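You operate a simulated robot arm through the tools that you are given. There is no shell and no other tool.

You run a simulated robot arm. Do the job below in one go: nothing can be reset, and whatever is moved stays where it is left.

Task
Close the oats tin, stir the porridge smooth and stand it on the fruit board.
Fine: the spoon goes back into the jug.

The check looks at the end state, three seconds after you hand in, the way a careful person would. Anything else that was tipped, shoved, dropped, spilled or broken makes it a failure.

Robot
A 7-joint arm with a two-finger parallel gripper, fixed in place. Base frame: the origin is at the foot of the arm, x ahead of it, y to its left, z up; the work surface is at about z = 0. Units: mm, degrees, N and s.
With the tool pointing down near the work surface it reaches from about 220 to 580 mm from the base axis. Its first joint turns from -66.0 to 66.0 degrees. Payload 2.5 kg.
The tool frame sits at the grasp point between the pads (the TCP): z along the fingers, y along the line on which they close. The tips reach 23 mm beyond it. Largest opening 94 mm; finger width 38, thickness 10; the body of the gripper, 54 by 96 mm, starts 39 mm behind the TCP.
Orientation is told as [roll, pitch, yaw] about the base's x, y, z axes, in that order, counted from this pose: with the fingers straight down and closing along the base's y, the tool's x points along the base's -x, its y along +y and its z along -z.

Tools
- The arm moves only by the tool play_rows. Its argument "series" is a list of rows, each a list of 7 numbers: the turn, a rotation vector about the tool's x, y, z in degrees, then the shift along the tool's x, y, z in mm, then the closure, from 0 (fully open) to 1 (shut). In form: [[rx, ry, rz, tx, ty, tz, grip], ...]. A call has 1 to 20 rows; each row shifts and turns the commanded pose from where the row before left it, along the tool's axes as they then stand. A row lasts 0.2 s, in which the tool goes at most 50 mm and 8.6 degrees; a call with a longer step from one row to the next is refused whole, and so is a gripper value outside its range. A pose out of reach is approached as far as the arm can. The call stops where the force on the tool passes 70 N (or 10 N more than at its start, if that is more) or the arm is blocked; 0.2 s more then pass. Each finger travels about 108 mm/s and halts on what it meets, pressing with about 21 N; the grip force reading is that of the motor and also rises with nothing between the fingers. The clock runs only during rows and for 0.2 s after the last one: add rows that do not move to give the fingers time. The reply holds the time, the measured pose of the TCP, the force on the tool along the base axes, the opening and the grip force, in the units named above and with some noise, with the torque about the TCP (base axes, N m) and any sound that the robot's microphone picked up, and new pictures: "show" is both (left out), scene, wrist or none.
- Cameras (640 x 400 px; columns grow to the right, rows downward): "scene" is fixed at [110.3, -399.2, 558.7]; the picture's right is [0.90, -0.45, 0.00], its down [-0.22, -0.45, -0.87] and it looks along [0.39, 0.78, -0.50] (base axes); focal length 235 px, centre (320, 200). "wrist" rides on the gripper at [86, 16, -74] in the tool frame; the picture's right is [-0.18, 0.98, 0.00], its down [-0.58, -0.11, -0.81] and it looks along [-0.79, -0.15, 0.59] (tool axes); focal length 243 px, centre (320, 200). There is no depth. A picture from a camera that has moved, and an enlarged one, comes with that camera's place and axes in the base frame and with its lens. The place of the scene camera against the robot may be out by one fixed shift of up to 12 mm in any direction.
- inspect(camera, box): a new picture of the part [left, top, right, bottom] of that camera's present view, enlarged. No time passes.
- sign_off(): hands the job in; it is judged then, once.

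Nothing tells you positions but the pictures and the camera data. Unless the task says otherwise, let go and move clear before handing in.

The tools are called after ">>>" as a command line: name --pt "numbers of a row" for each row, then --argument value for the rest, lists and objects as JSON in quotes. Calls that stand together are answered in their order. play_rows: Moves the arm, as the interface text tells. Its arguments: {"type":"object","properties":{"series":{"type":"array","items":{"type":"array","items":{"type":"number"}}},"show":{"type":"string","enum":["both","scene","wrist","none"]}},"required":["series"]} The other tools are called the same way: inspect (camera, box) takes an enlarged picture of a part of a camera's view; sign_off () hands the job in.

At the start:

```text
time_s: 0.0
tcp_pos: [443.3, -20.9, 400.1]
tcp_rot: [-0.1, 0.1, 0.0]
contact_force: [0.3, -0.4, 0.6]
moment: [0.02, 0.06, 0.02]
gripper_width: 93.7
gripper_force: 0.0
```

scene: 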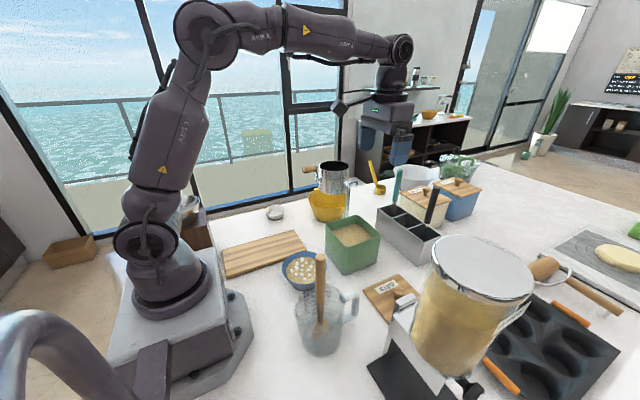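
wrist: 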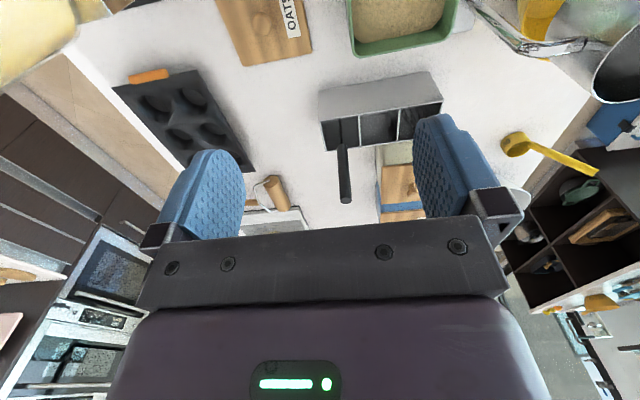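

I see a green open oats tin, a wooden lid with an "OATS" label lying near it, a blue bowl of porridge, a glass jug with a wooden spoon, and a striped wooden board at the back left. I'll look closer at each before moving.

>>> inspect --camera "scene" --box '[200, 200, 440, 350]'

>>> inspect --camera "scene" --box '[340, 150, 500, 250]'

>>> inspect --camera "wrist" --box '[180, 0, 500, 200]'

>>> inspect --camera "scene" --box '[200, 140, 360, 240]'

>>> inspect --camera "scene" --box '[340, 220, 640, 400]'

```text
2.67 times, centred on (320, 275) of scene
camera zoom: at [110.3, -399.2, 558.7], right [0.9, -0.45, 0.0], down [-0.22, -0.45, -0.87], along [0.39, 0.78, -0.5], focal length 628 px, centre (320, 0)
```

zoom: 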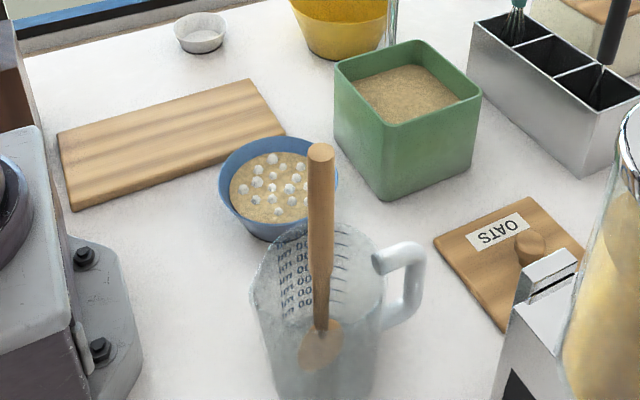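

```text
4.00 times, centred on (420, 200) of scene
camera zoom: at [110.3, -399.2, 558.7], right [0.9, -0.45, 0.0], down [-0.22, -0.45, -0.87], along [0.39, 0.78, -0.5], focal length 941 px, centre (-80, 200)
```

zoom: 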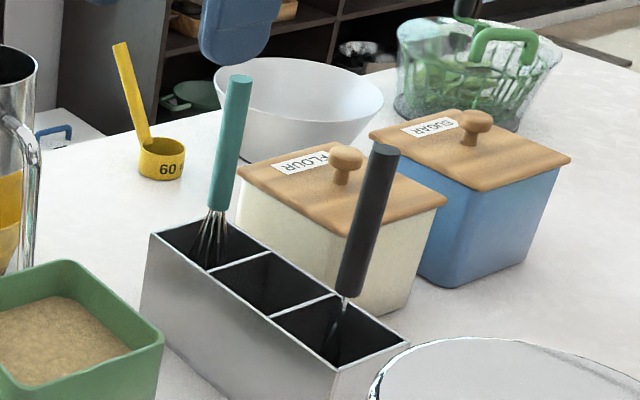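

```text
2.00 times, centred on (340, 100) of wrist
camera zoom: at [357.9, -4.7, 475.0], right [0.18, 0.98, 0.0], down [0.58, -0.11, 0.81], along [0.79, -0.15, -0.59], focal length 485 px, centre (280, 400)
```

zoom: 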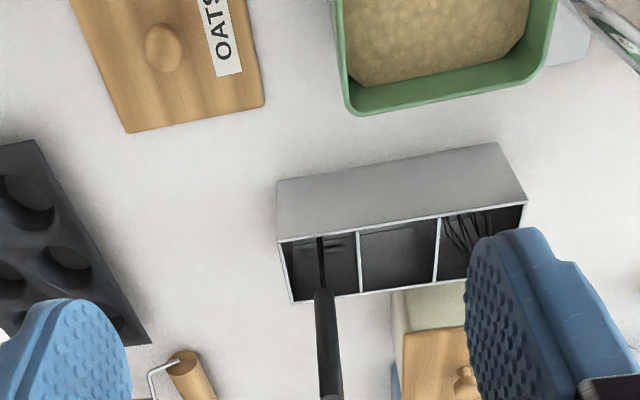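

```text
4.00 times, centred on (280, 190) of scene
camera zoom: at [110.3, -399.2, 558.7], right [0.9, -0.45, 0.0], down [-0.22, -0.45, -0.87], along [0.39, 0.78, -0.5], focal length 941 px, centre (480, 240)
```

zoom: 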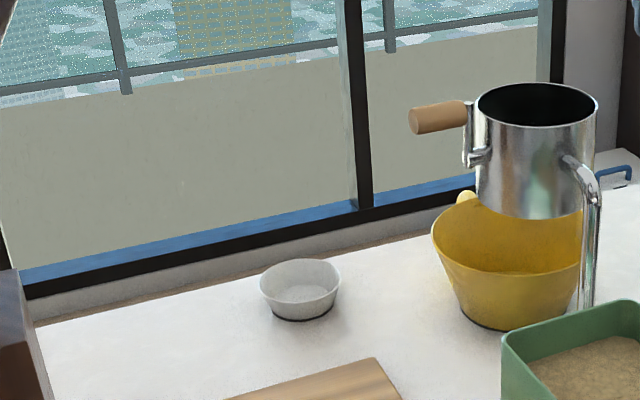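

```text
2.13 times, centred on (490, 310) of scene
camera zoom: at [110.3, -399.2, 558.7], right [0.9, -0.45, 0.0], down [-0.22, -0.45, -0.87], along [0.39, 0.78, -0.5], focal length 502 px, centre (-43, -35)
```

zoom: 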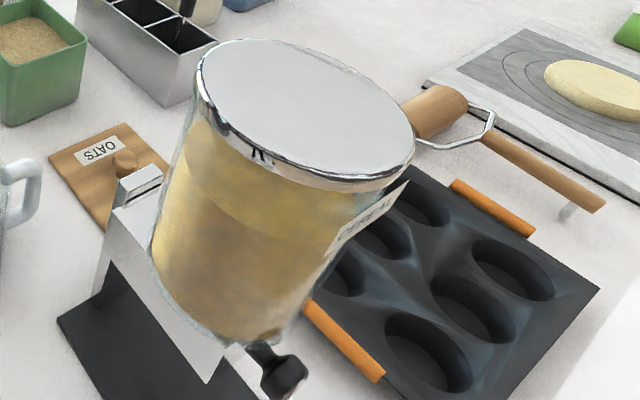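

The bowl is near (280, 50), the jug is in front of it, the board is behind and to the left, and the tin and lid are to the right. I'll move high over the table with the wrist turned, to get views I can measure from.

>>> play_rows --pt "0 0 0 30 30 -6 0" --pt "0 0 0 30 30 -6 0" --pt "0 0 0 30 30 -6 0" --pt "0 0 8.2 30 30 -6 0" --pt "0 0 8.2 0 0 0 0" --pt "0 0 8.2 0 0 0 0" --pt "0 0 8.2 0 0 0 0" --pt "0 0 8.2 0 0 0 0" --pt "0 0 8.2 0 0 0 0" --pt "0 0 8.2 0 0 0 0" --pt "0 0 8.2 0 0 0 0" --pt "0 0 8.2 0 0 0 0" --pt "0 0 8.2 0 0 0 0" --pt "0 0 8 40 0 0 0" --pt "0 0 0 40 0 0 0" --pt "0 0 0 40 0 0 0" --pt "0 0 0 0 0 0 0"

```text
time_s: 3.6
tcp_pos: [319.5, 218.1, 423.7]
tcp_rot: [-0.1, 0.0, -90.2]
contact_force: [0.3, 0.3, 0.3]
moment: [-0.04, -0.04, -0.02]
gripper_width: 94.2
gripper_force: 0.0
camera wrist: at [336.7, 304.7, 498.6], right [0.98, -0.19, 0.0], down [-0.11, -0.58, 0.81], along [-0.15, -0.79, -0.59], focal length 243 px, centre (320, 200)
```

scene: 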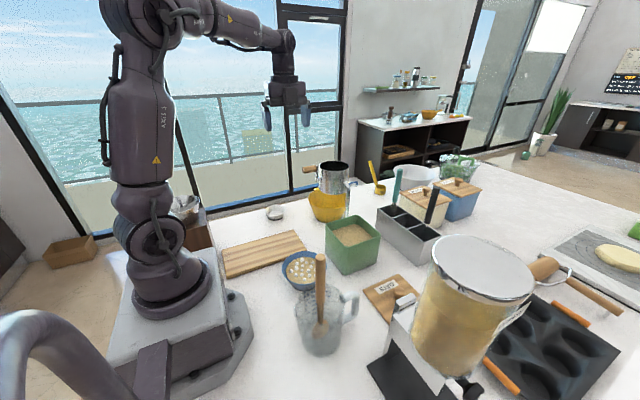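
wrist: 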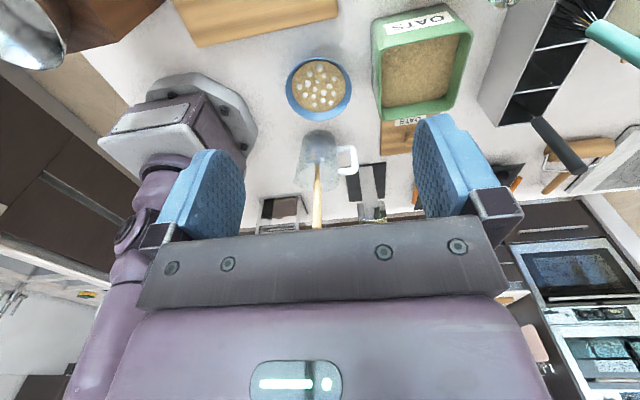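

>>> inspect --camera "wrist" --box '[240, 0, 500, 130]'

>>> inspect --camera "wrist" --box '[240, 110, 440, 235]'

>>> inspect --camera "wrist" --box '[0, 0, 260, 150]'

>>> inspect --camera "scene" --box '[260, 230, 440, 360]'

```text
2.46 times, centred on (370, 65) of wrist
camera zoom: at [336.7, 304.7, 498.6], right [0.98, -0.19, 0.0], down [-0.11, -0.58, 0.81], along [-0.15, -0.79, -0.59], focal length 597 px, centre (197, 532)
```

zoom: 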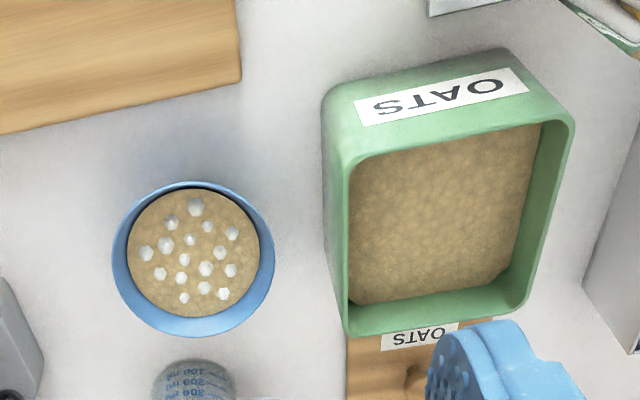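

```text
3.20 times, centred on (340, 172) of wrist
camera zoom: at [336.7, 304.7, 498.6], right [0.98, -0.19, 0.0], down [-0.11, -0.58, 0.81], along [-0.15, -0.79, -0.59], focal length 776 px, centre (256, 288)
```

zoom: 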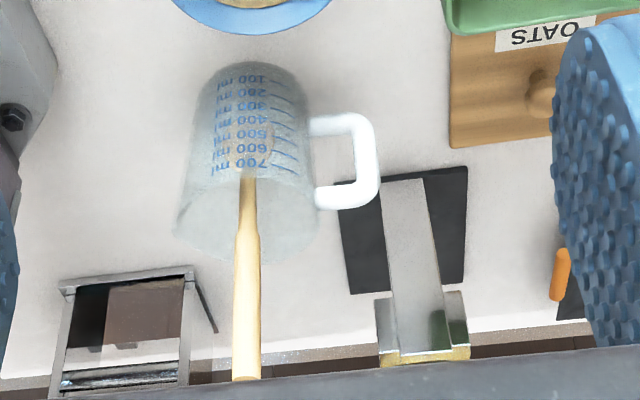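

```text
2.46 times, centred on (130, 75) of wrist
camera zoom: at [336.7, 304.7, 498.6], right [0.98, -0.19, 0.0], down [-0.11, -0.58, 0.81], along [-0.15, -0.79, -0.59], focal length 597 px, centre (788, 508)
```

zoom: 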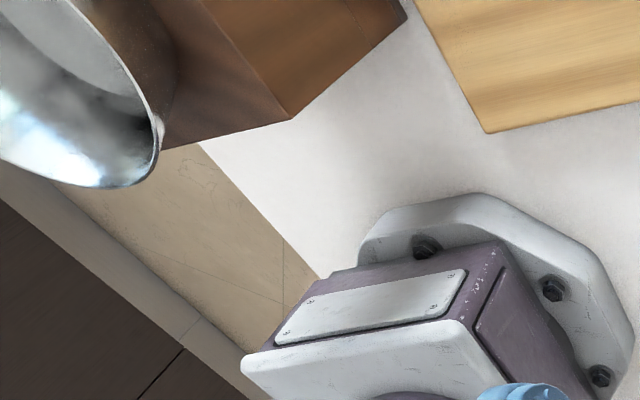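

```text
3.08 times, centred on (350, 295) of scene
camera zoom: at [110.4, -399.1, 558.7], right [0.9, -0.45, 0.0], down [-0.22, -0.45, -0.87], along [0.39, 0.78, -0.5], focal length 724 px, centre (228, -92)
```

zoom: 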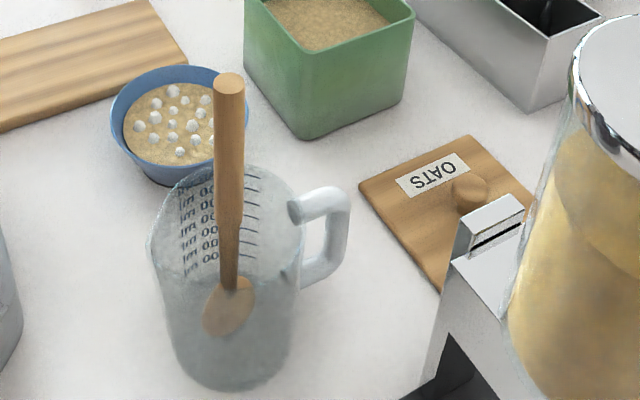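

From two views I put the tin's rim at about x 396–522, y 14–138, z 115. The lid is flat and centred near (480, -118), with the same orientation as the tin. The jug is near (251, -112) with the spoon standing upright in it, and the striped board covers about x 83–340, y 157–282. I'll go above the lid's knob, with the fingers closing along x and the camera on the side away from the dispenser.

>>> play_rows --pt "0 0 0.2 -20 20 0 0" --pt "0 0 0 -37 20 5 0" --pt "0 0 0 -40 20 10 0" --pt "0 0 0 -40 20 15 0" --pt "0 0 0 -40 20 20 0" --pt "0 0 0 -40 20 20 0" --pt "0 0 0 -40 20 20 0" --pt "0 0 0 -40 20 24 0" --pt "0 0 0 -40 0 20 0" --pt "0 0 0 0 0 20 0" --pt "0 0 0 0 0 20 0" --pt "0 0 0 0 0 0 0"

>>> inspect --camera "wrist" --box '[200, 0, 440, 150]'

>>> inspect --camera "scene" --box '[300, 130, 500, 330]'

```text
refused: row 8 steps farther than a row can; nothing moved
```

```text
2.67 times, centred on (320, 75) of wrist
camera zoom: at [336.7, 304.7, 498.6], right [0.98, -0.19, 0.0], down [-0.11, -0.58, 0.81], along [-0.15, -0.79, -0.59], focal length 647 px, centre (320, 533)
```

zoom: 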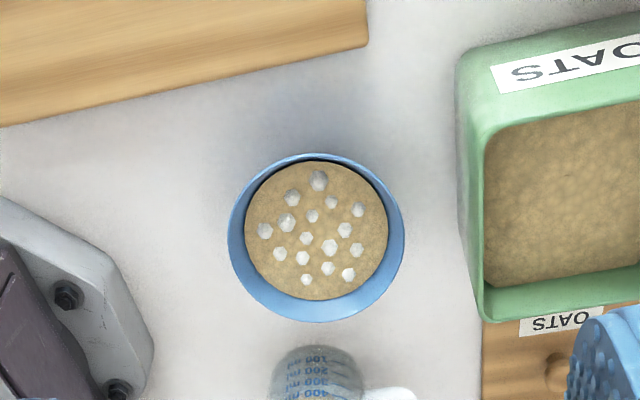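

```text
2.00 times, centred on (400, 230) of scene
camera zoom: at [110.4, -399.1, 558.7], right [0.9, -0.45, 0.0], down [-0.22, -0.45, -0.87], along [0.39, 0.78, -0.5], focal length 471 px, centre (160, 140)
```

zoom: 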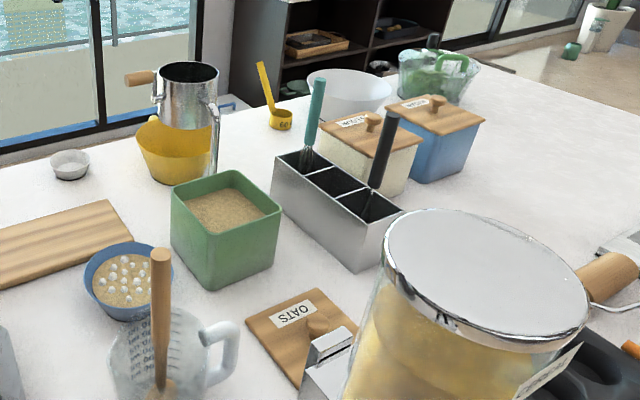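

That call was refused because one row's step was too long. I'll repeat the move with shorter steps.

>>> play_rows --pt "0 0 0.2 -20 20 0 0" --pt "0 0 0 -37 20 5 0" --pt "0 0 0 -40 20 10 0" --pt "0 0 0 -40 20 15 0" --pt "0 0 0 -40 20 20 0" --pt "0 0 0 -40 20 20 0" --pt "0 0 0 -40 20 20 0" --pt "0 0 0 -40 20 20 0" --pt "0 0 0 -40 0 20 0" --pt "0 0 0 0 0 24 0" --pt "0 0 0 0 0 20 0" --pt "0 0 0 0 0 0 0"

>>> inspect --camera "wrist" --box '[200, 0, 440, 150]'

```text
time_s: 6.2
tcp_pos: [478.9, -117.8, 250.3]
tcp_rot: [0.0, 0.0, -90.2]
contact_force: [0.7, 0.1, 0.4]
moment: [-0.01, -0.02, -0.02]
gripper_width: 94.0
gripper_force: 0.0
camera wrist: at [495.3, -31.8, 325.1], right [0.98, -0.19, 0.0], down [-0.11, -0.58, 0.81], along [-0.15, -0.79, -0.59], focal length 243 px, centre (320, 200)
```

scene: 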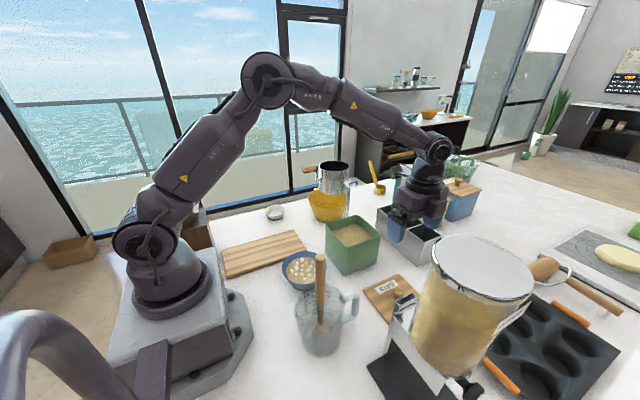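
wrist: 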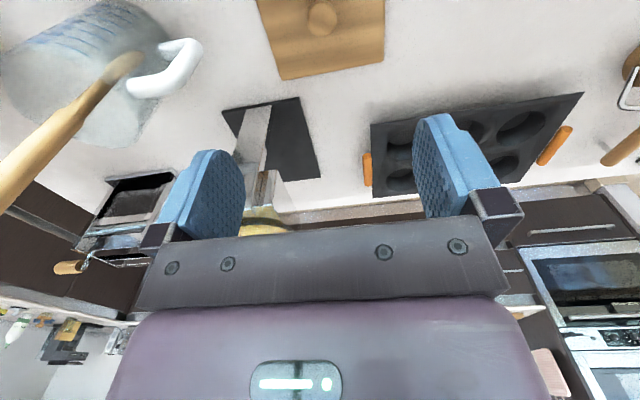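

```text
2.67 times, centred on (320, 75) of wrist
camera zoom: at [495.3, -31.8, 325.1], right [0.98, -0.19, 0.0], down [-0.11, -0.58, 0.81], along [-0.15, -0.79, -0.59], focal length 647 px, centre (320, 533)
```

zoom: 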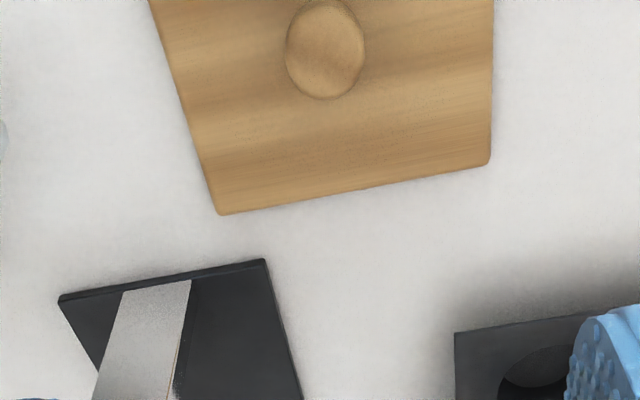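

The knob is centred near (481, -119), and the dispenser is well behind it. I'll come straight down so the fingertips stay just above the lid plate, then close on the knob.

>>> play_rows --pt "0 0 -0.2 -1.5 2 40 0" --pt "0 0 0 0 0 40 0" --pt "0 0 0 0 0 40 0" --pt "0 0 0 0 0 40 0" --pt "0 0 0 0 0 25 0.3" --pt "0 0 0 0 0 15 0.3" --pt "0 0 0 0 0 10 0.3" --pt "0 0 0 0 0 0 0.3"

>>> inspect --camera "scene" --box '[340, 200, 460, 340]'

```text
time_s: 8.0
tcp_pos: [478.7, -121.1, 41.4]
tcp_rot: [0.0, 0.1, -90.0]
contact_force: [-0.3, 0.2, -0.4]
moment: [0.03, 0.01, -0.01]
gripper_width: 65.8
gripper_force: 0.0
camera wrist: at [495.7, -33.9, 115.0], right [0.98, -0.18, 0.0], down [-0.11, -0.58, 0.81], along [-0.15, -0.79, -0.59], focal length 243 px, centre (320, 200)
```

scene: 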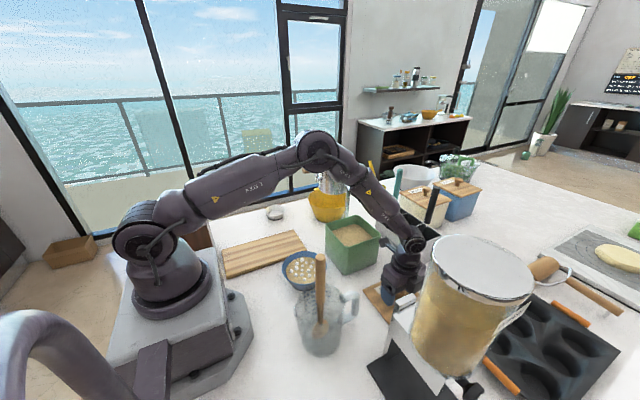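
wrist: 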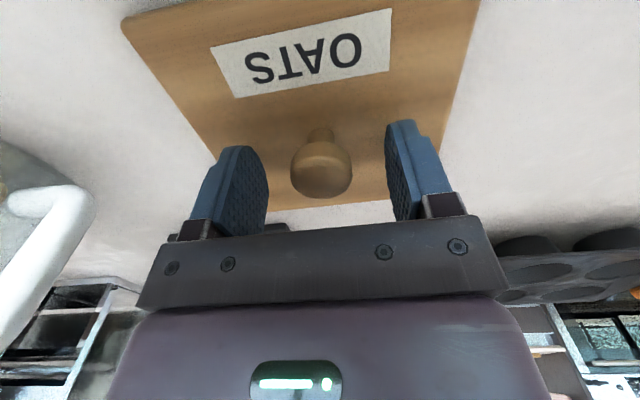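

```text
2.86 times, centred on (400, 270) of scene
camera zoom: at [110.3, -399.2, 558.7], right [0.9, -0.45, 0.0], down [-0.22, -0.45, -0.87], along [0.39, 0.78, -0.5], focal length 672 px, centre (91, 0)
```

zoom: 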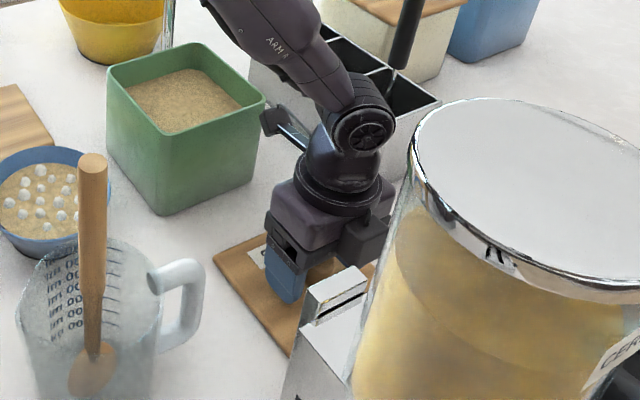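

The knob sits centred between the fingers. I'll drop 4 mm more, close on it, and lift slightly to check the hold.

>>> play_rows --pt "0 0 0 0 0 4 0.3" --pt "0 0 0 0 0 0 0.5" --pt "0 0 0 0 0 0 0.7" --pt "0 0 0 0 0 0 1" --pt "0 0 0 0 0 0 1" --pt "0 0 0 0 0 -5 1" --pt "0 0 0 0 0 -10 1" --pt "0 0 0 0 0 -20 1" --pt "0 0 0 0 0 0 1"

```text
time_s: 10.0
tcp_pos: [479.0, -121.9, 71.4]
tcp_rot: [0.0, 0.1, -90.0]
contact_force: [-0.3, -0.9, -1.1]
moment: [0.01, 0.01, 0.02]
gripper_width: 29.3
gripper_force: 20.7
camera wrist: at [495.8, -34.8, 146.4], right [0.98, -0.18, 0.0], down [-0.11, -0.58, 0.81], along [-0.15, -0.79, -0.59], focal length 243 px, centre (320, 200)
```

scene: 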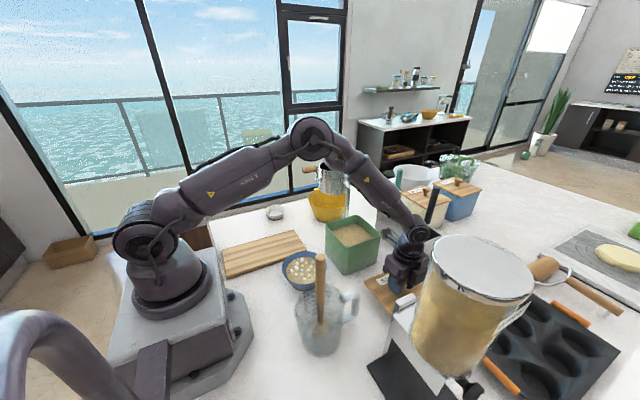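
wrist: 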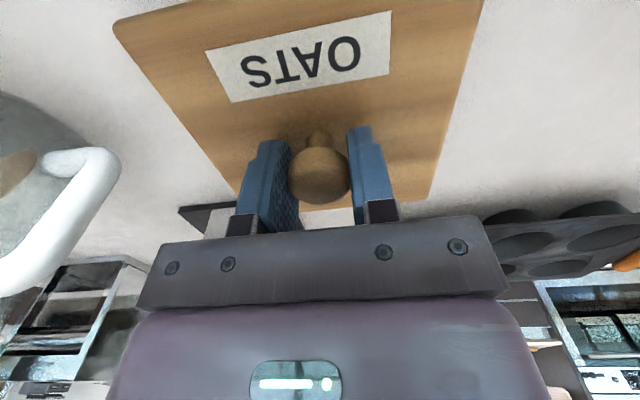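

The lid is held squarely by the knob. I'll raise it, move it over the tin, and check the alignment from both cameras before lowering.

>>> play_rows --pt "0 0 0 0 0 -20 1" --pt "0 0 0 0 0 -35 1" --pt "0 0 0 0 0 -40 1" --pt "0 0 0 0 0 -40 1" --pt "0 0 0 5 0 -25 1" --pt "0 0 0 20 -3 0 1" --pt "0 0 0 35 -3 0 1" --pt "0 0 0 35 -3 0 1" --pt "0 0 0 35 -3 0 1" --pt "0 0 0 35 -3 0 1" --pt "0 0 0 20 -3 0 1" --pt "0 0 0 14 -3 15 1" --pt "0 0 0 0 0 20 1" --pt "0 0 0 0 0 10 1" --pt "0 0 0 0 0 0 1" --pt "0 0 0 0 0 0 1"

>>> inspect --camera "scene" --box '[300, 180, 420, 280]'

>>> inspect --camera "wrist" --box '[100, 0, 520, 260]'

```text
time_s: 13.4
tcp_pos: [459.2, 77.9, 186.1]
tcp_rot: [0.0, 0.0, -90.0]
contact_force: [-0.6, 0.4, -0.5]
moment: [0.01, -0.01, -0.01]
gripper_width: 28.8
gripper_force: 20.7
camera wrist: at [476.0, 164.7, 260.4], right [0.98, -0.18, 0.0], down [-0.11, -0.58, 0.81], along [-0.15, -0.79, -0.59], focal length 243 px, centre (320, 200)
```

scene: 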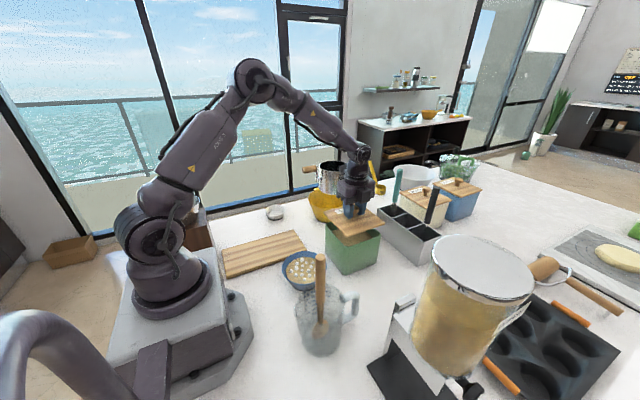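
wrist: 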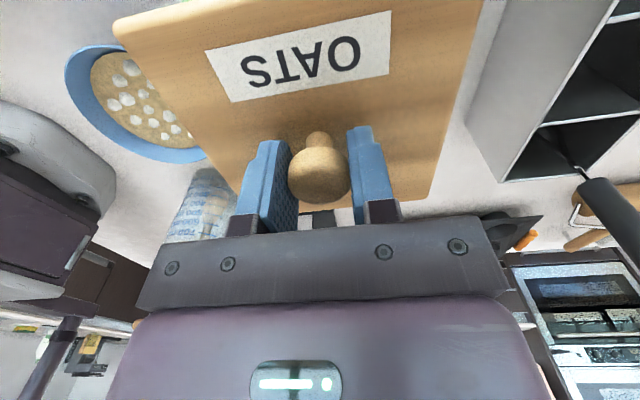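

```text
4.00 times, centred on (360, 230) of scene
camera zoom: at [110.3, -399.2, 558.7], right [0.9, -0.45, 0.0], down [-0.22, -0.45, -0.87], along [0.39, 0.78, -0.5], focal length 941 px, centre (160, 80)
```

zoom: 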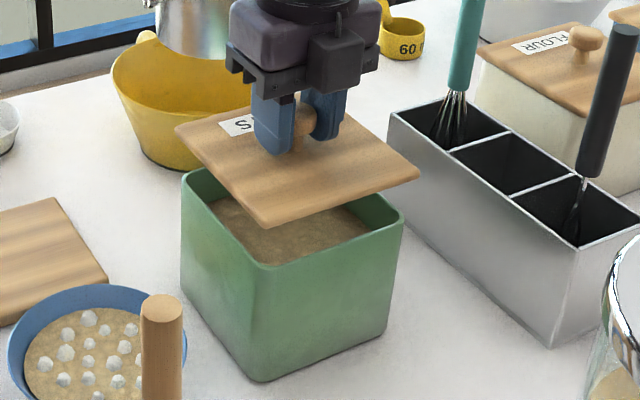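

```text
1.52 times, centred on (310, 130) of wrist
camera zoom: at [476.0, 164.7, 260.4], right [0.98, -0.18, 0.0], down [-0.11, -0.58, 0.81], along [-0.15, -0.79, -0.59], focal length 370 px, centre (335, 307)
```

zoom: 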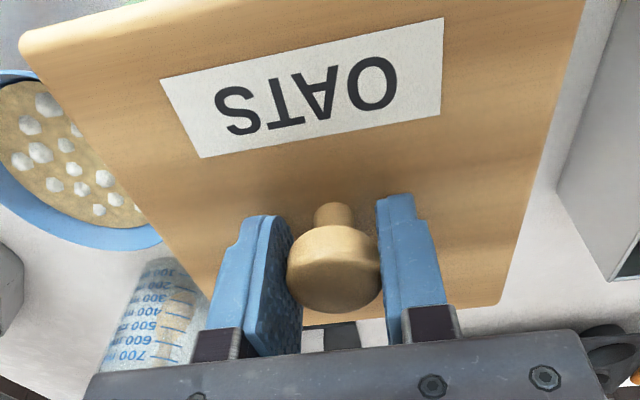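

The lid's corners sit over the tin's rim with about equal overhang, so it needs only a 1.5 mm shift in -x. I'll lower it in small steps until the force shows contact.

>>> play_rows --pt "0 0 0 -0.5 -1.5 10 1" --pt "0 0 0 0 0 8 1" --pt "0 0 0 0 0 5 1" --pt "0 0 0 0 0 0 1"

>>> inspect --camera "scene" --box '[300, 180, 420, 280]'

```text
time_s: 14.4
tcp_pos: [457.6, 78.8, 163.4]
tcp_rot: [0.0, 0.0, -90.0]
contact_force: [0.3, -0.3, -1.1]
moment: [-0.01, -0.03, -0.03]
gripper_width: 29.0
gripper_force: 21.4
camera wrist: at [473.8, 164.7, 238.4], right [0.98, -0.18, 0.0], down [-0.11, -0.58, 0.81], along [-0.15, -0.79, -0.59], focal length 243 px, centre (320, 200)
```

scene: 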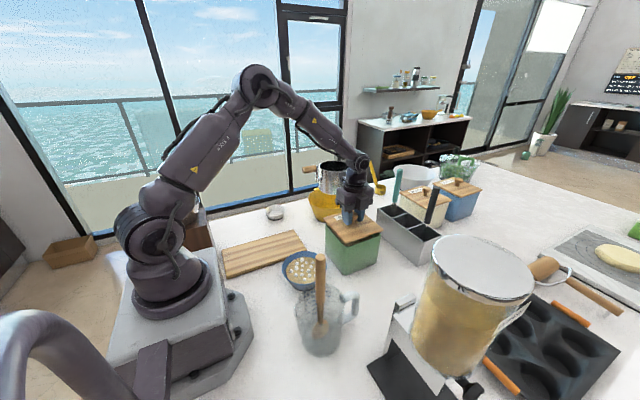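
wrist: 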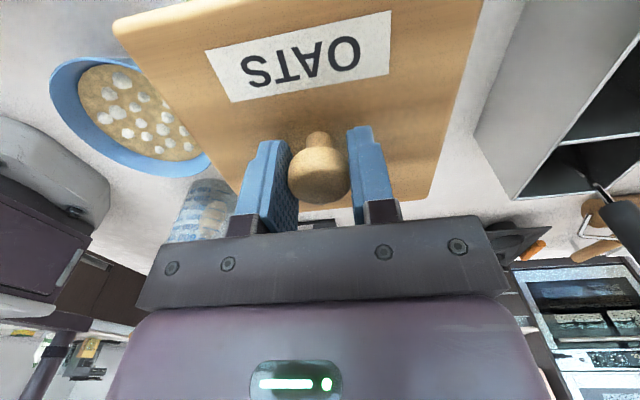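

```text
4.00 times, centred on (360, 230) of scene
camera zoom: at [110.3, -399.2, 558.7], right [0.9, -0.45, 0.0], down [-0.22, -0.45, -0.87], along [0.39, 0.78, -0.5], focal length 941 px, centre (160, 80)
```

zoom: 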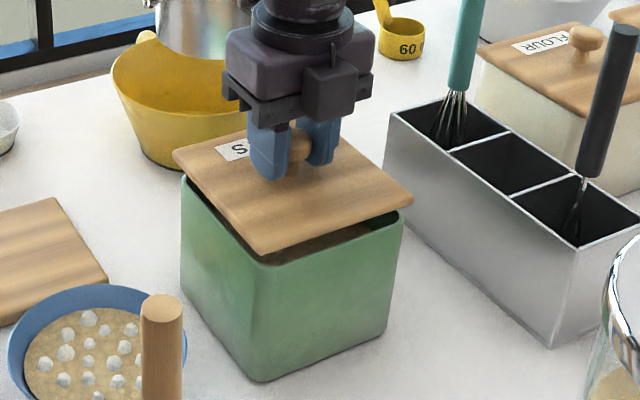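

The overhang is even left and right, with about 8–12 mm left to drop. I'll lower slowly, reading the force.

>>> play_rows --pt "0 0 0 -1 0 3 1" --pt "0 0 0 0 0 3 1" --pt "0 0 0 0 0 0 1" --show "none"

>>> inspect --camera "scene" --box '[320, 200, 400, 280]'

```text
time_s: 15.2
tcp_pos: [456.1, 77.3, 156.5]
tcp_rot: [0.0, 0.1, -89.9]
contact_force: [0.3, 0.2, -0.3]
moment: [-0.02, -0.02, 0.0]
gripper_width: 28.8
gripper_force: 21.3
```

```text
5.00 times, centred on (360, 240) of scene
camera zoom: at [110.3, -399.2, 558.7], right [0.9, -0.45, 0.0], down [-0.22, -0.45, -0.87], along [0.39, 0.78, -0.5], focal length 1177 px, centre (120, 0)
```

zoom: 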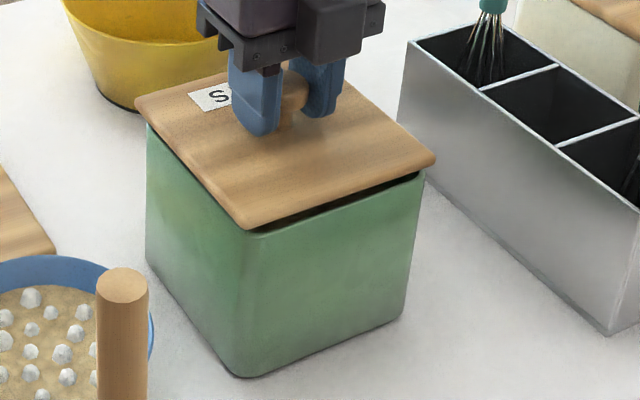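

>>> play_rows --pt "0 0 0 0 0 1.5 1" --pt "0 0 0 0 0 1.5 1" --pt "0 0 0 0 0 0 1" --show "none"

>>> inspect --camera "scene" --box '[320, 200, 400, 280]'

```text
time_s: 16.0
tcp_pos: [457.1, 77.1, 153.3]
tcp_rot: [0.0, -0.1, -90.0]
contact_force: [-0.3, 0.7, -1.0]
moment: [-0.01, 0.03, 0.03]
gripper_width: 29.1
gripper_force: 20.8
```

```text
5.00 times, centred on (360, 240) of scene
camera zoom: at [110.3, -399.2, 558.7], right [0.9, -0.45, 0.0], down [-0.22, -0.45, -0.87], along [0.39, 0.78, -0.5], focal length 1177 px, centre (120, 0)
```

zoom: 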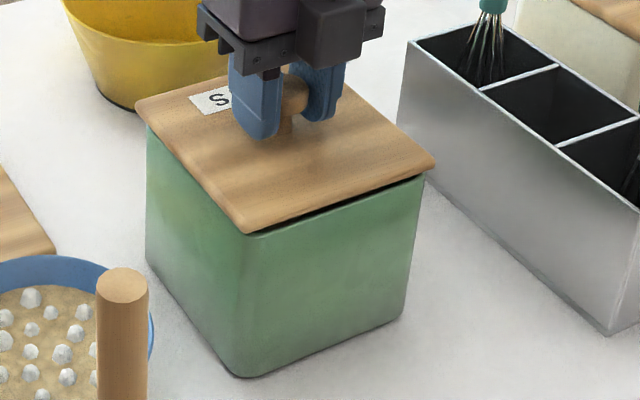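

>>> play_rows --pt "0 0 0 0 0 1.5 1" --pt "0 0 0 0 0 0 1" --show "none"

>>> inspect --camera "scene" --box '[320, 200, 400, 280]'

```text
time_s: 16.6
tcp_pos: [457.3, 77.9, 152.1]
tcp_rot: [0.0, 0.0, -90.0]
contact_force: [0.6, -0.6, -2.1]
moment: [0.02, 0.0, 0.01]
gripper_width: 28.9
gripper_force: 20.8
```

```text
5.00 times, centred on (360, 240) of scene
camera zoom: at [110.3, -399.2, 558.7], right [0.9, -0.45, 0.0], down [-0.22, -0.45, -0.87], along [0.39, 0.78, -0.5], focal length 1177 px, centre (120, 0)
```

zoom: 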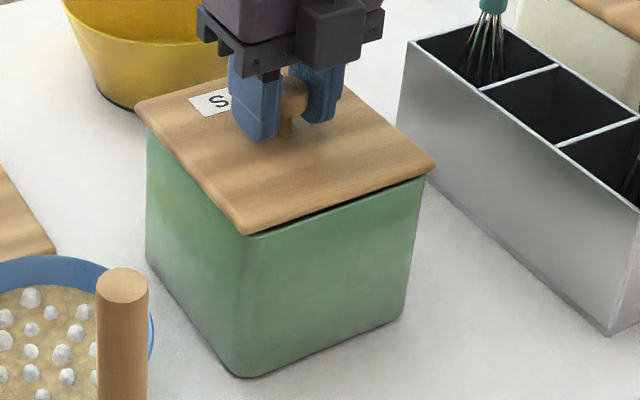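

>>> play_rows --pt "0 0 0 0 0 1.5 1" --pt "0 0 0 0 0 0 1" --show "none"

>>> play_rows --pt "0 0 0 0 0 1.5 1" --pt "0 0 0 0 0 0 1" --show "none"

>>> inspect --camera "scene" --box '[320, 200, 400, 280]'

```text
time_s: 17.2
tcp_pos: [456.5, 78.0, 152.1]
tcp_rot: [0.1, -0.1, -90.1]
contact_force: [-0.6, 1.1, 4.2]
moment: [-0.02, -0.02, 0.03]
gripper_width: 28.9
gripper_force: 21.3
```

```text
time_s: 17.8
tcp_pos: [457.6, 77.6, 150.4]
tcp_rot: [0.2, 0.0, -90.0]
contact_force: [-11.3, 0.5, 26.7]
moment: [0.06, 0.18, 0.02]
gripper_width: 28.9
gripper_force: 21.0
```

```text
5.00 times, centred on (360, 240) of scene
camera zoom: at [110.2, -399.2, 558.7], right [0.9, -0.45, 0.0], down [-0.22, -0.45, -0.87], along [0.39, 0.78, -0.5], focal length 1177 px, centre (120, 0)
```

zoom: 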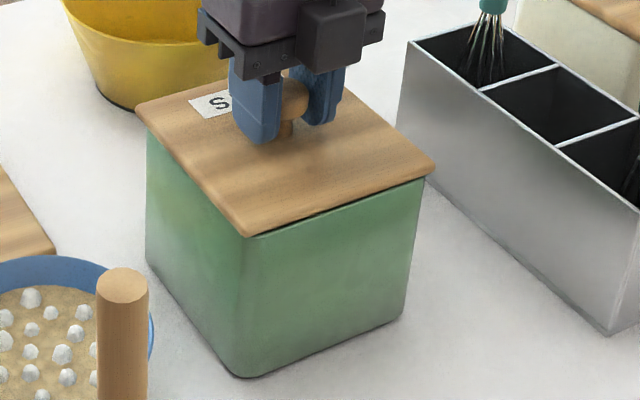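

Contact came at TCP z about 150, so the lid is on the rim. I'll back off the pressing force, release, rise, and look at how it sits.

>>> play_rows --pt "0 0 0 0 0 -1.5 1" --pt "0 0 0 0 0 0 1" --pt "0 0 0 0 0 0 0.7" --pt "0 0 0 0 0 0 0.5" --pt "0 0 0 0 0 0 0.4" --pt "0 0 0 0 0 0 0.4" --pt "0 0 0 0 0 -15 0.4" --pt "0 0 0 0 0 -30 0.4" --pt "0 0 0 0 0 -40 0.4" --pt "0 0 0 0 0 0 0.4"

>>> inspect --camera "scene" --box '[320, 200, 400, 280]'

>>> inspect --camera "wrist" --box '[150, 0, 490, 210]'

```text
time_s: 20.0
tcp_pos: [459.4, 76.3, 239.3]
tcp_rot: [0.0, 0.0, -90.2]
contact_force: [-0.1, 0.4, 0.4]
moment: [0.04, -0.01, -0.02]
gripper_width: 56.4
gripper_force: 0.0
heard: snap
camera wrist: at [475.2, 163.0, 313.0], right [0.98, -0.19, 0.0], down [-0.11, -0.58, 0.81], along [-0.15, -0.79, -0.59], focal length 243 px, centre (320, 200)
```

scene: 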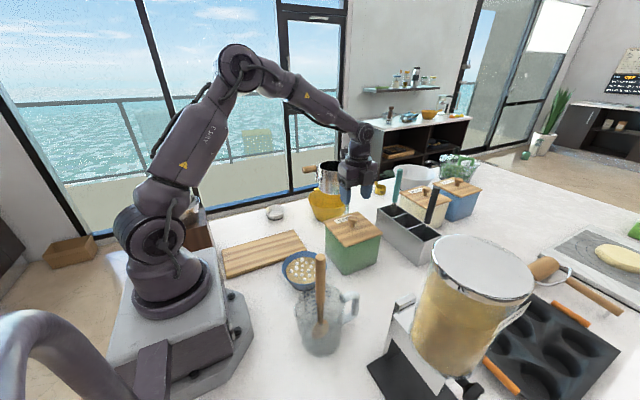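
wrist: 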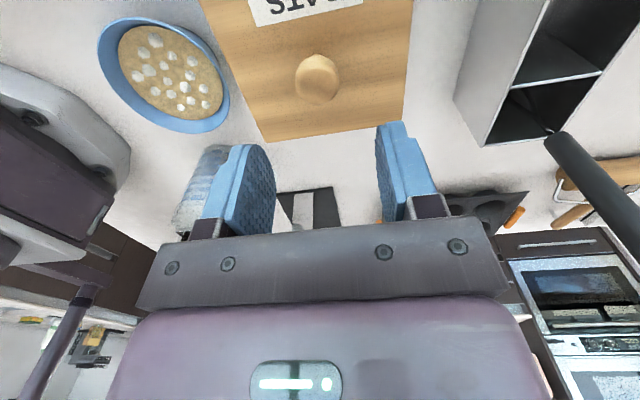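

```text
5.00 times, centred on (360, 240) of scene
camera zoom: at [110.3, -399.2, 558.7], right [0.9, -0.45, 0.0], down [-0.22, -0.45, -0.87], along [0.39, 0.78, -0.5], focal length 1177 px, centre (120, 0)
```

zoom: 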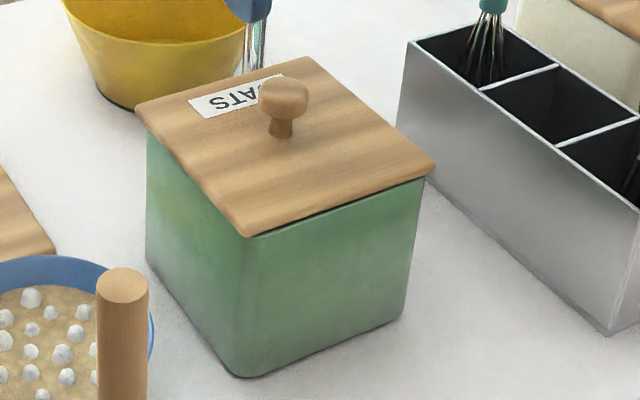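

```text
1.88 times, centred on (320, 105) of wrist
camera zoom: at [475.2, 163.0, 313.0], right [0.98, -0.19, 0.0], down [-0.11, -0.58, 0.81], along [-0.15, -0.79, -0.59], focal length 457 px, centre (320, 379)
```

zoom: 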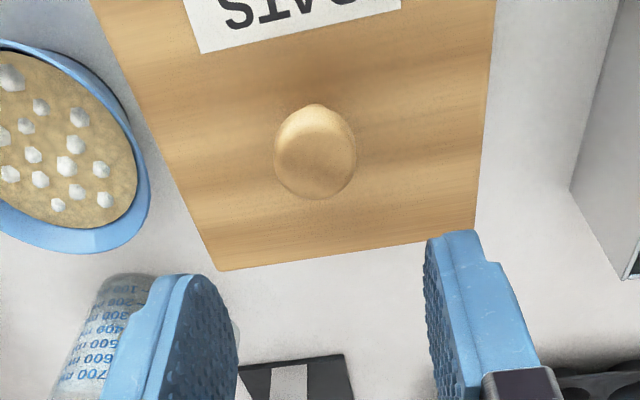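

The lid clicked on with a snap and sits flat and square. Next is the spoon: I'll rise and go over the jug, staying well above the handle.

>>> play_rows --pt "0 0 0 0 0 -35 0" --pt "0 0 0 0 0 -40 0" --pt "0 0 0 -20 -20 -31 0" --pt "0 0 0 -28 -30 0 0" --pt "0 0 0 -28 -30 0 0" --pt "0 0 0 -28 -30 0 0" --pt "0 0 0 -28 -30 0 0" --pt "0 0 0 -28 -30 0 0" --pt "0 0 0 -20 -20 0 0" --pt "0 0 0 -15 -18 0 0" --pt "0 0 0 0 0 0 0"

>>> inspect --camera "wrist" --box '[200, 0, 440, 150]'

>>> inspect --camera "scene" --box '[260, 180, 400, 360]'

```text
time_s: 22.4
tcp_pos: [246.1, -117.0, 342.4]
tcp_rot: [0.0, 0.0, -90.0]
contact_force: [-0.1, -0.1, 0.5]
moment: [0.0, 0.02, -0.03]
gripper_width: 94.1
gripper_force: 0.0
camera wrist: at [263.9, -31.4, 417.1], right [0.98, -0.18, 0.0], down [-0.11, -0.58, 0.81], along [-0.15, -0.79, -0.59], focal length 243 px, centre (320, 200)
```

scene: 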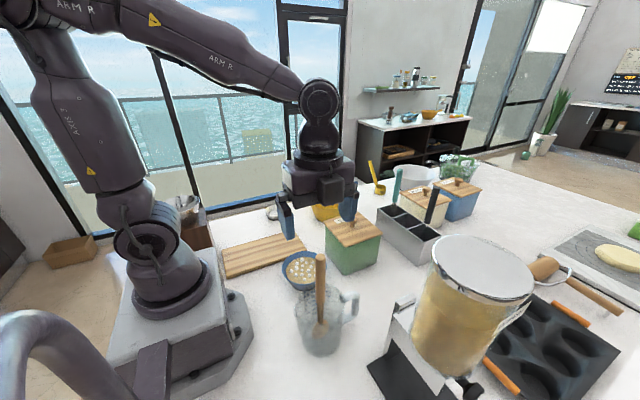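
wrist: 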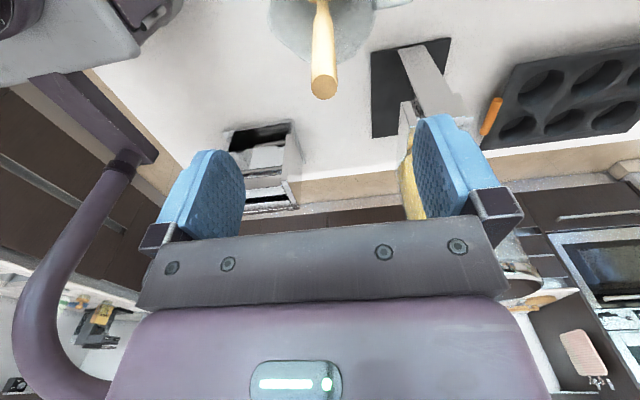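

```text
2.67 times, centred on (320, 75) of wrist
camera zoom: at [263.9, -31.4, 417.1], right [0.98, -0.18, 0.0], down [-0.11, -0.58, 0.81], along [-0.15, -0.79, -0.59], focal length 647 px, centre (320, 533)
```

zoom: 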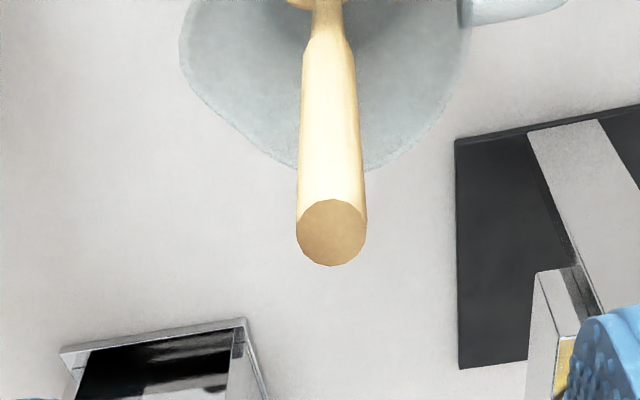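

```text
2.22 times, centred on (330, 270) of scene
camera zoom: at [110.3, -399.2, 558.7], right [0.9, -0.45, 0.0], down [-0.22, -0.45, -0.87], along [0.39, 0.78, -0.5], focal length 523 px, centre (298, 44)
```

zoom: 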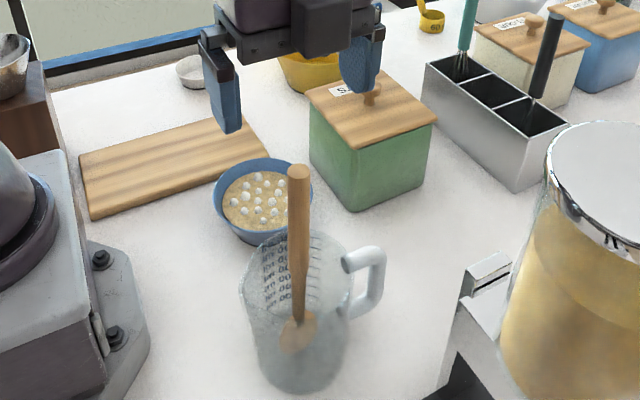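

The spoon stands upright with its top at about (250, -119, 254). I'll lower around the handle, close, and lift straight up out of the jug.

>>> play_rows --pt "0 0 0 -2 4 0 0" --pt "0 0 0 0 0 35 0" --pt "0 0 0 0 0 35 0" --pt "0 0 0 0 0 25 0" --pt "0 0 0 0 0 15 0.2" --pt "0 0 0 0 0 4 0.3" --pt "0 0 0 0 0 0 0.3"

>>> inspect --camera "scene" --box '[260, 180, 400, 360]'

```text
time_s: 24.0
tcp_pos: [253.6, -119.5, 229.6]
tcp_rot: [0.0, 0.0, -90.0]
contact_force: [0.5, 0.1, 0.2]
moment: [0.0, 0.01, 0.0]
gripper_width: 65.4
gripper_force: 0.0
camera wrist: at [269.9, -33.4, 303.9], right [0.98, -0.18, 0.0], down [-0.11, -0.58, 0.81], along [-0.15, -0.79, -0.59], focal length 243 px, centre (320, 200)
```

scene: 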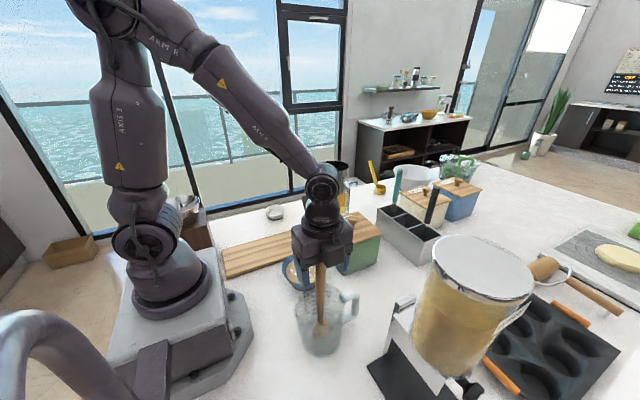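
wrist: 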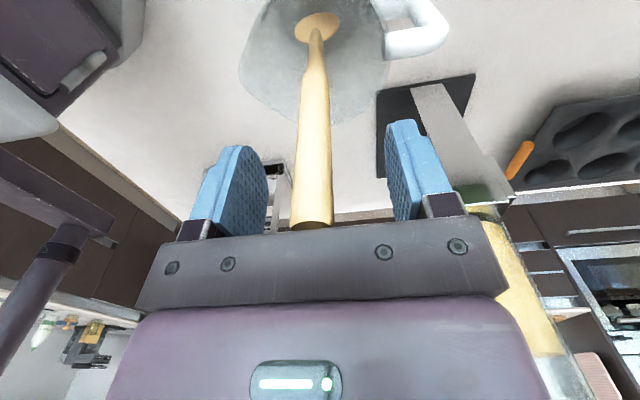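

```text
2.22 times, centred on (330, 270) of scene
camera zoom: at [110.3, -399.2, 558.7], right [0.9, -0.45, 0.0], down [-0.22, -0.45, -0.87], along [0.39, 0.78, -0.5], focal length 523 px, centre (298, 44)
```

zoom: 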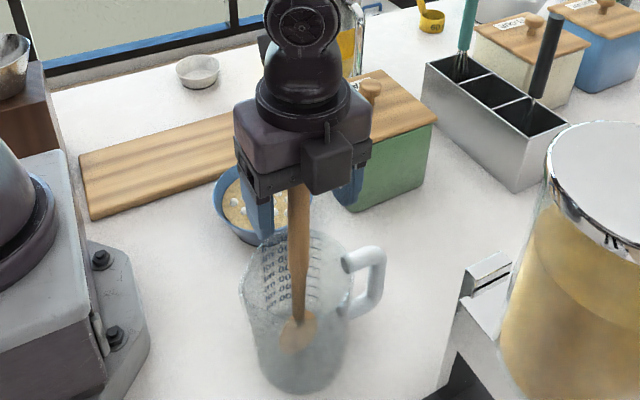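

The handle is about 3–4 mm to the -x side of the finger centre. I'll centre on it, close, and lift straight up.

>>> play_rows --pt "0 0 0 0 -3.5 0 0.4" --pt "0 0 0 0 0 0 0.6" --pt "0 0 0 0 0 0 0.75" --pt "0 0 0 0 0 0 1" --pt "0 0 0 0 0 0 1" --pt "0 0 0 0 0 0 1"

>>> inspect --camera "scene" --box '[260, 180, 400, 360]'

```text
time_s: 25.4
tcp_pos: [250.0, -119.8, 228.4]
tcp_rot: [0.1, 0.0, -90.0]
contact_force: [-0.1, 0.6, 1.1]
moment: [-0.01, -0.01, 0.0]
gripper_width: 22.3
gripper_force: 20.9
camera wrist: at [266.1, -33.4, 303.7], right [0.98, -0.18, 0.0], down [-0.11, -0.58, 0.81], along [-0.15, -0.79, -0.59], focal length 243 px, centre (320, 200)
```

scene: 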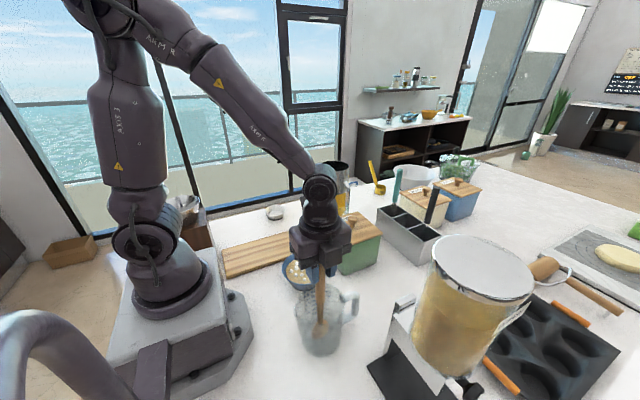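
wrist: 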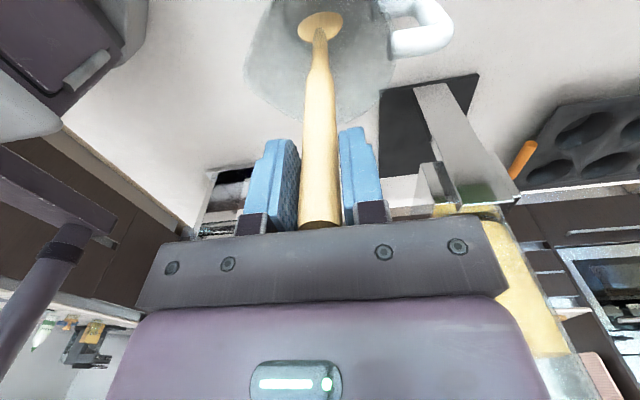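

```text
2.22 times, centred on (330, 270) of scene
camera zoom: at [110.3, -399.2, 558.7], right [0.9, -0.45, 0.0], down [-0.22, -0.45, -0.87], along [0.39, 0.78, -0.5], focal length 523 px, centre (298, 44)
```

zoom: 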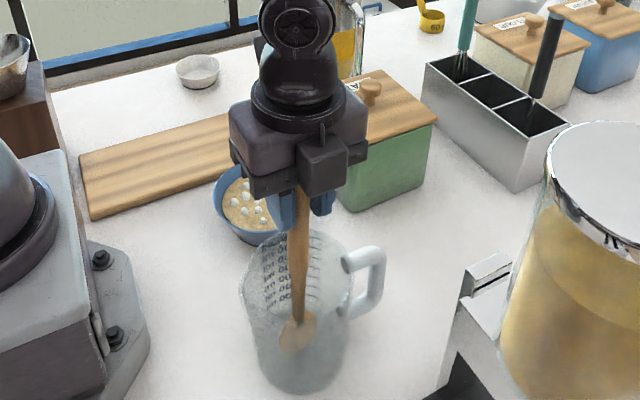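

Gripped at 22 mm width. I'll lift the spoon straight up until its head clears the jug rim.

>>> play_rows --pt "0 0 0 0 0 -6 1" --pt "0 0 0 0 0 -15 1" --pt "0 0 0 0 0 -20 1" --pt "0 0 0 0 0 -25 1" --pt "0 0 0 0 0 -25 1" --pt "0 0 0 0 0 -25 1" --pt "0 0 0 0 0 -25 1" --pt "0 0 0 0 0 -20 1" --pt "0 0 0 0 0 0 1"

>>> inspect --camera "scene" --box '[240, 140, 400, 360]'

>>> inspect --camera "wrist" --box '[200, 0, 440, 150]'

```text
time_s: 27.4
tcp_pos: [249.7, -119.1, 390.3]
tcp_rot: [0.1, -0.1, -90.0]
contact_force: [-0.4, -0.3, -0.5]
moment: [0.02, 0.01, 0.0]
gripper_width: 22.2
gripper_force: 21.0
camera wrist: at [266.6, -32.5, 465.1], right [0.98, -0.18, 0.0], down [-0.11, -0.58, 0.81], along [-0.15, -0.79, -0.59], focal length 243 px, centre (320, 200)
```

scene: 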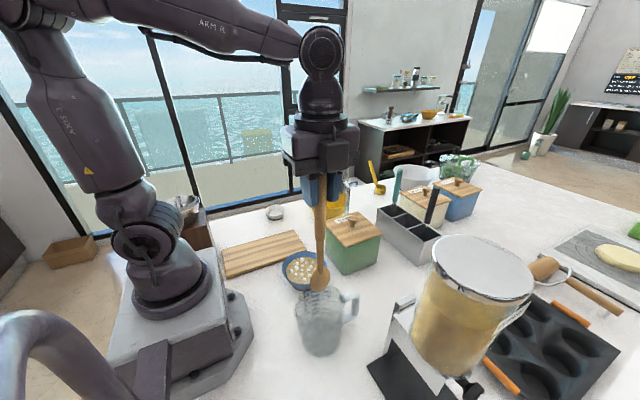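
wrist: 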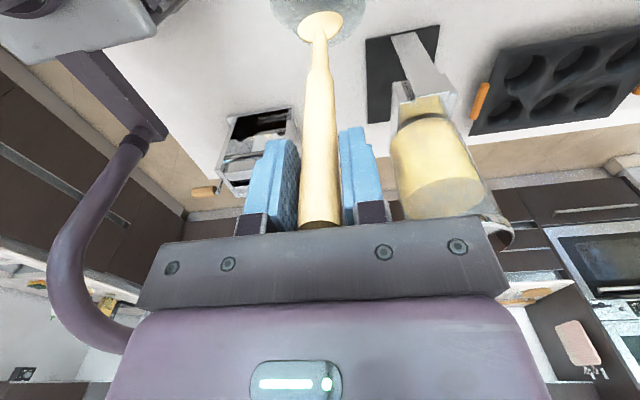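

```text
1.82 times, centred on (320, 250) of scene
camera zoom: at [110.3, -399.2, 558.7], right [0.9, -0.45, 0.0], down [-0.22, -0.45, -0.87], along [0.39, 0.78, -0.5], focal length 428 px, centre (320, 109)
```

zoom: 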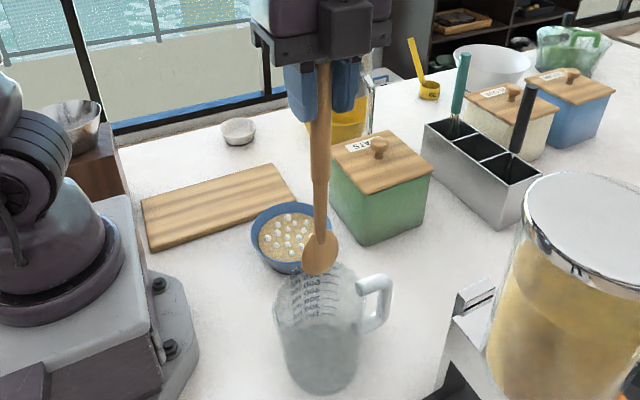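

```text
2.67 times, centred on (320, 75) of wrist
camera zoom: at [266.6, -32.5, 465.1], right [0.98, -0.18, 0.0], down [-0.11, -0.58, 0.81], along [-0.15, -0.79, -0.59], focal length 647 px, centre (320, 533)
```

zoom: 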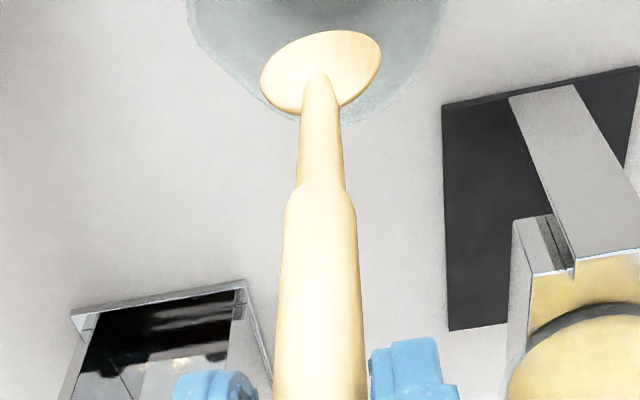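

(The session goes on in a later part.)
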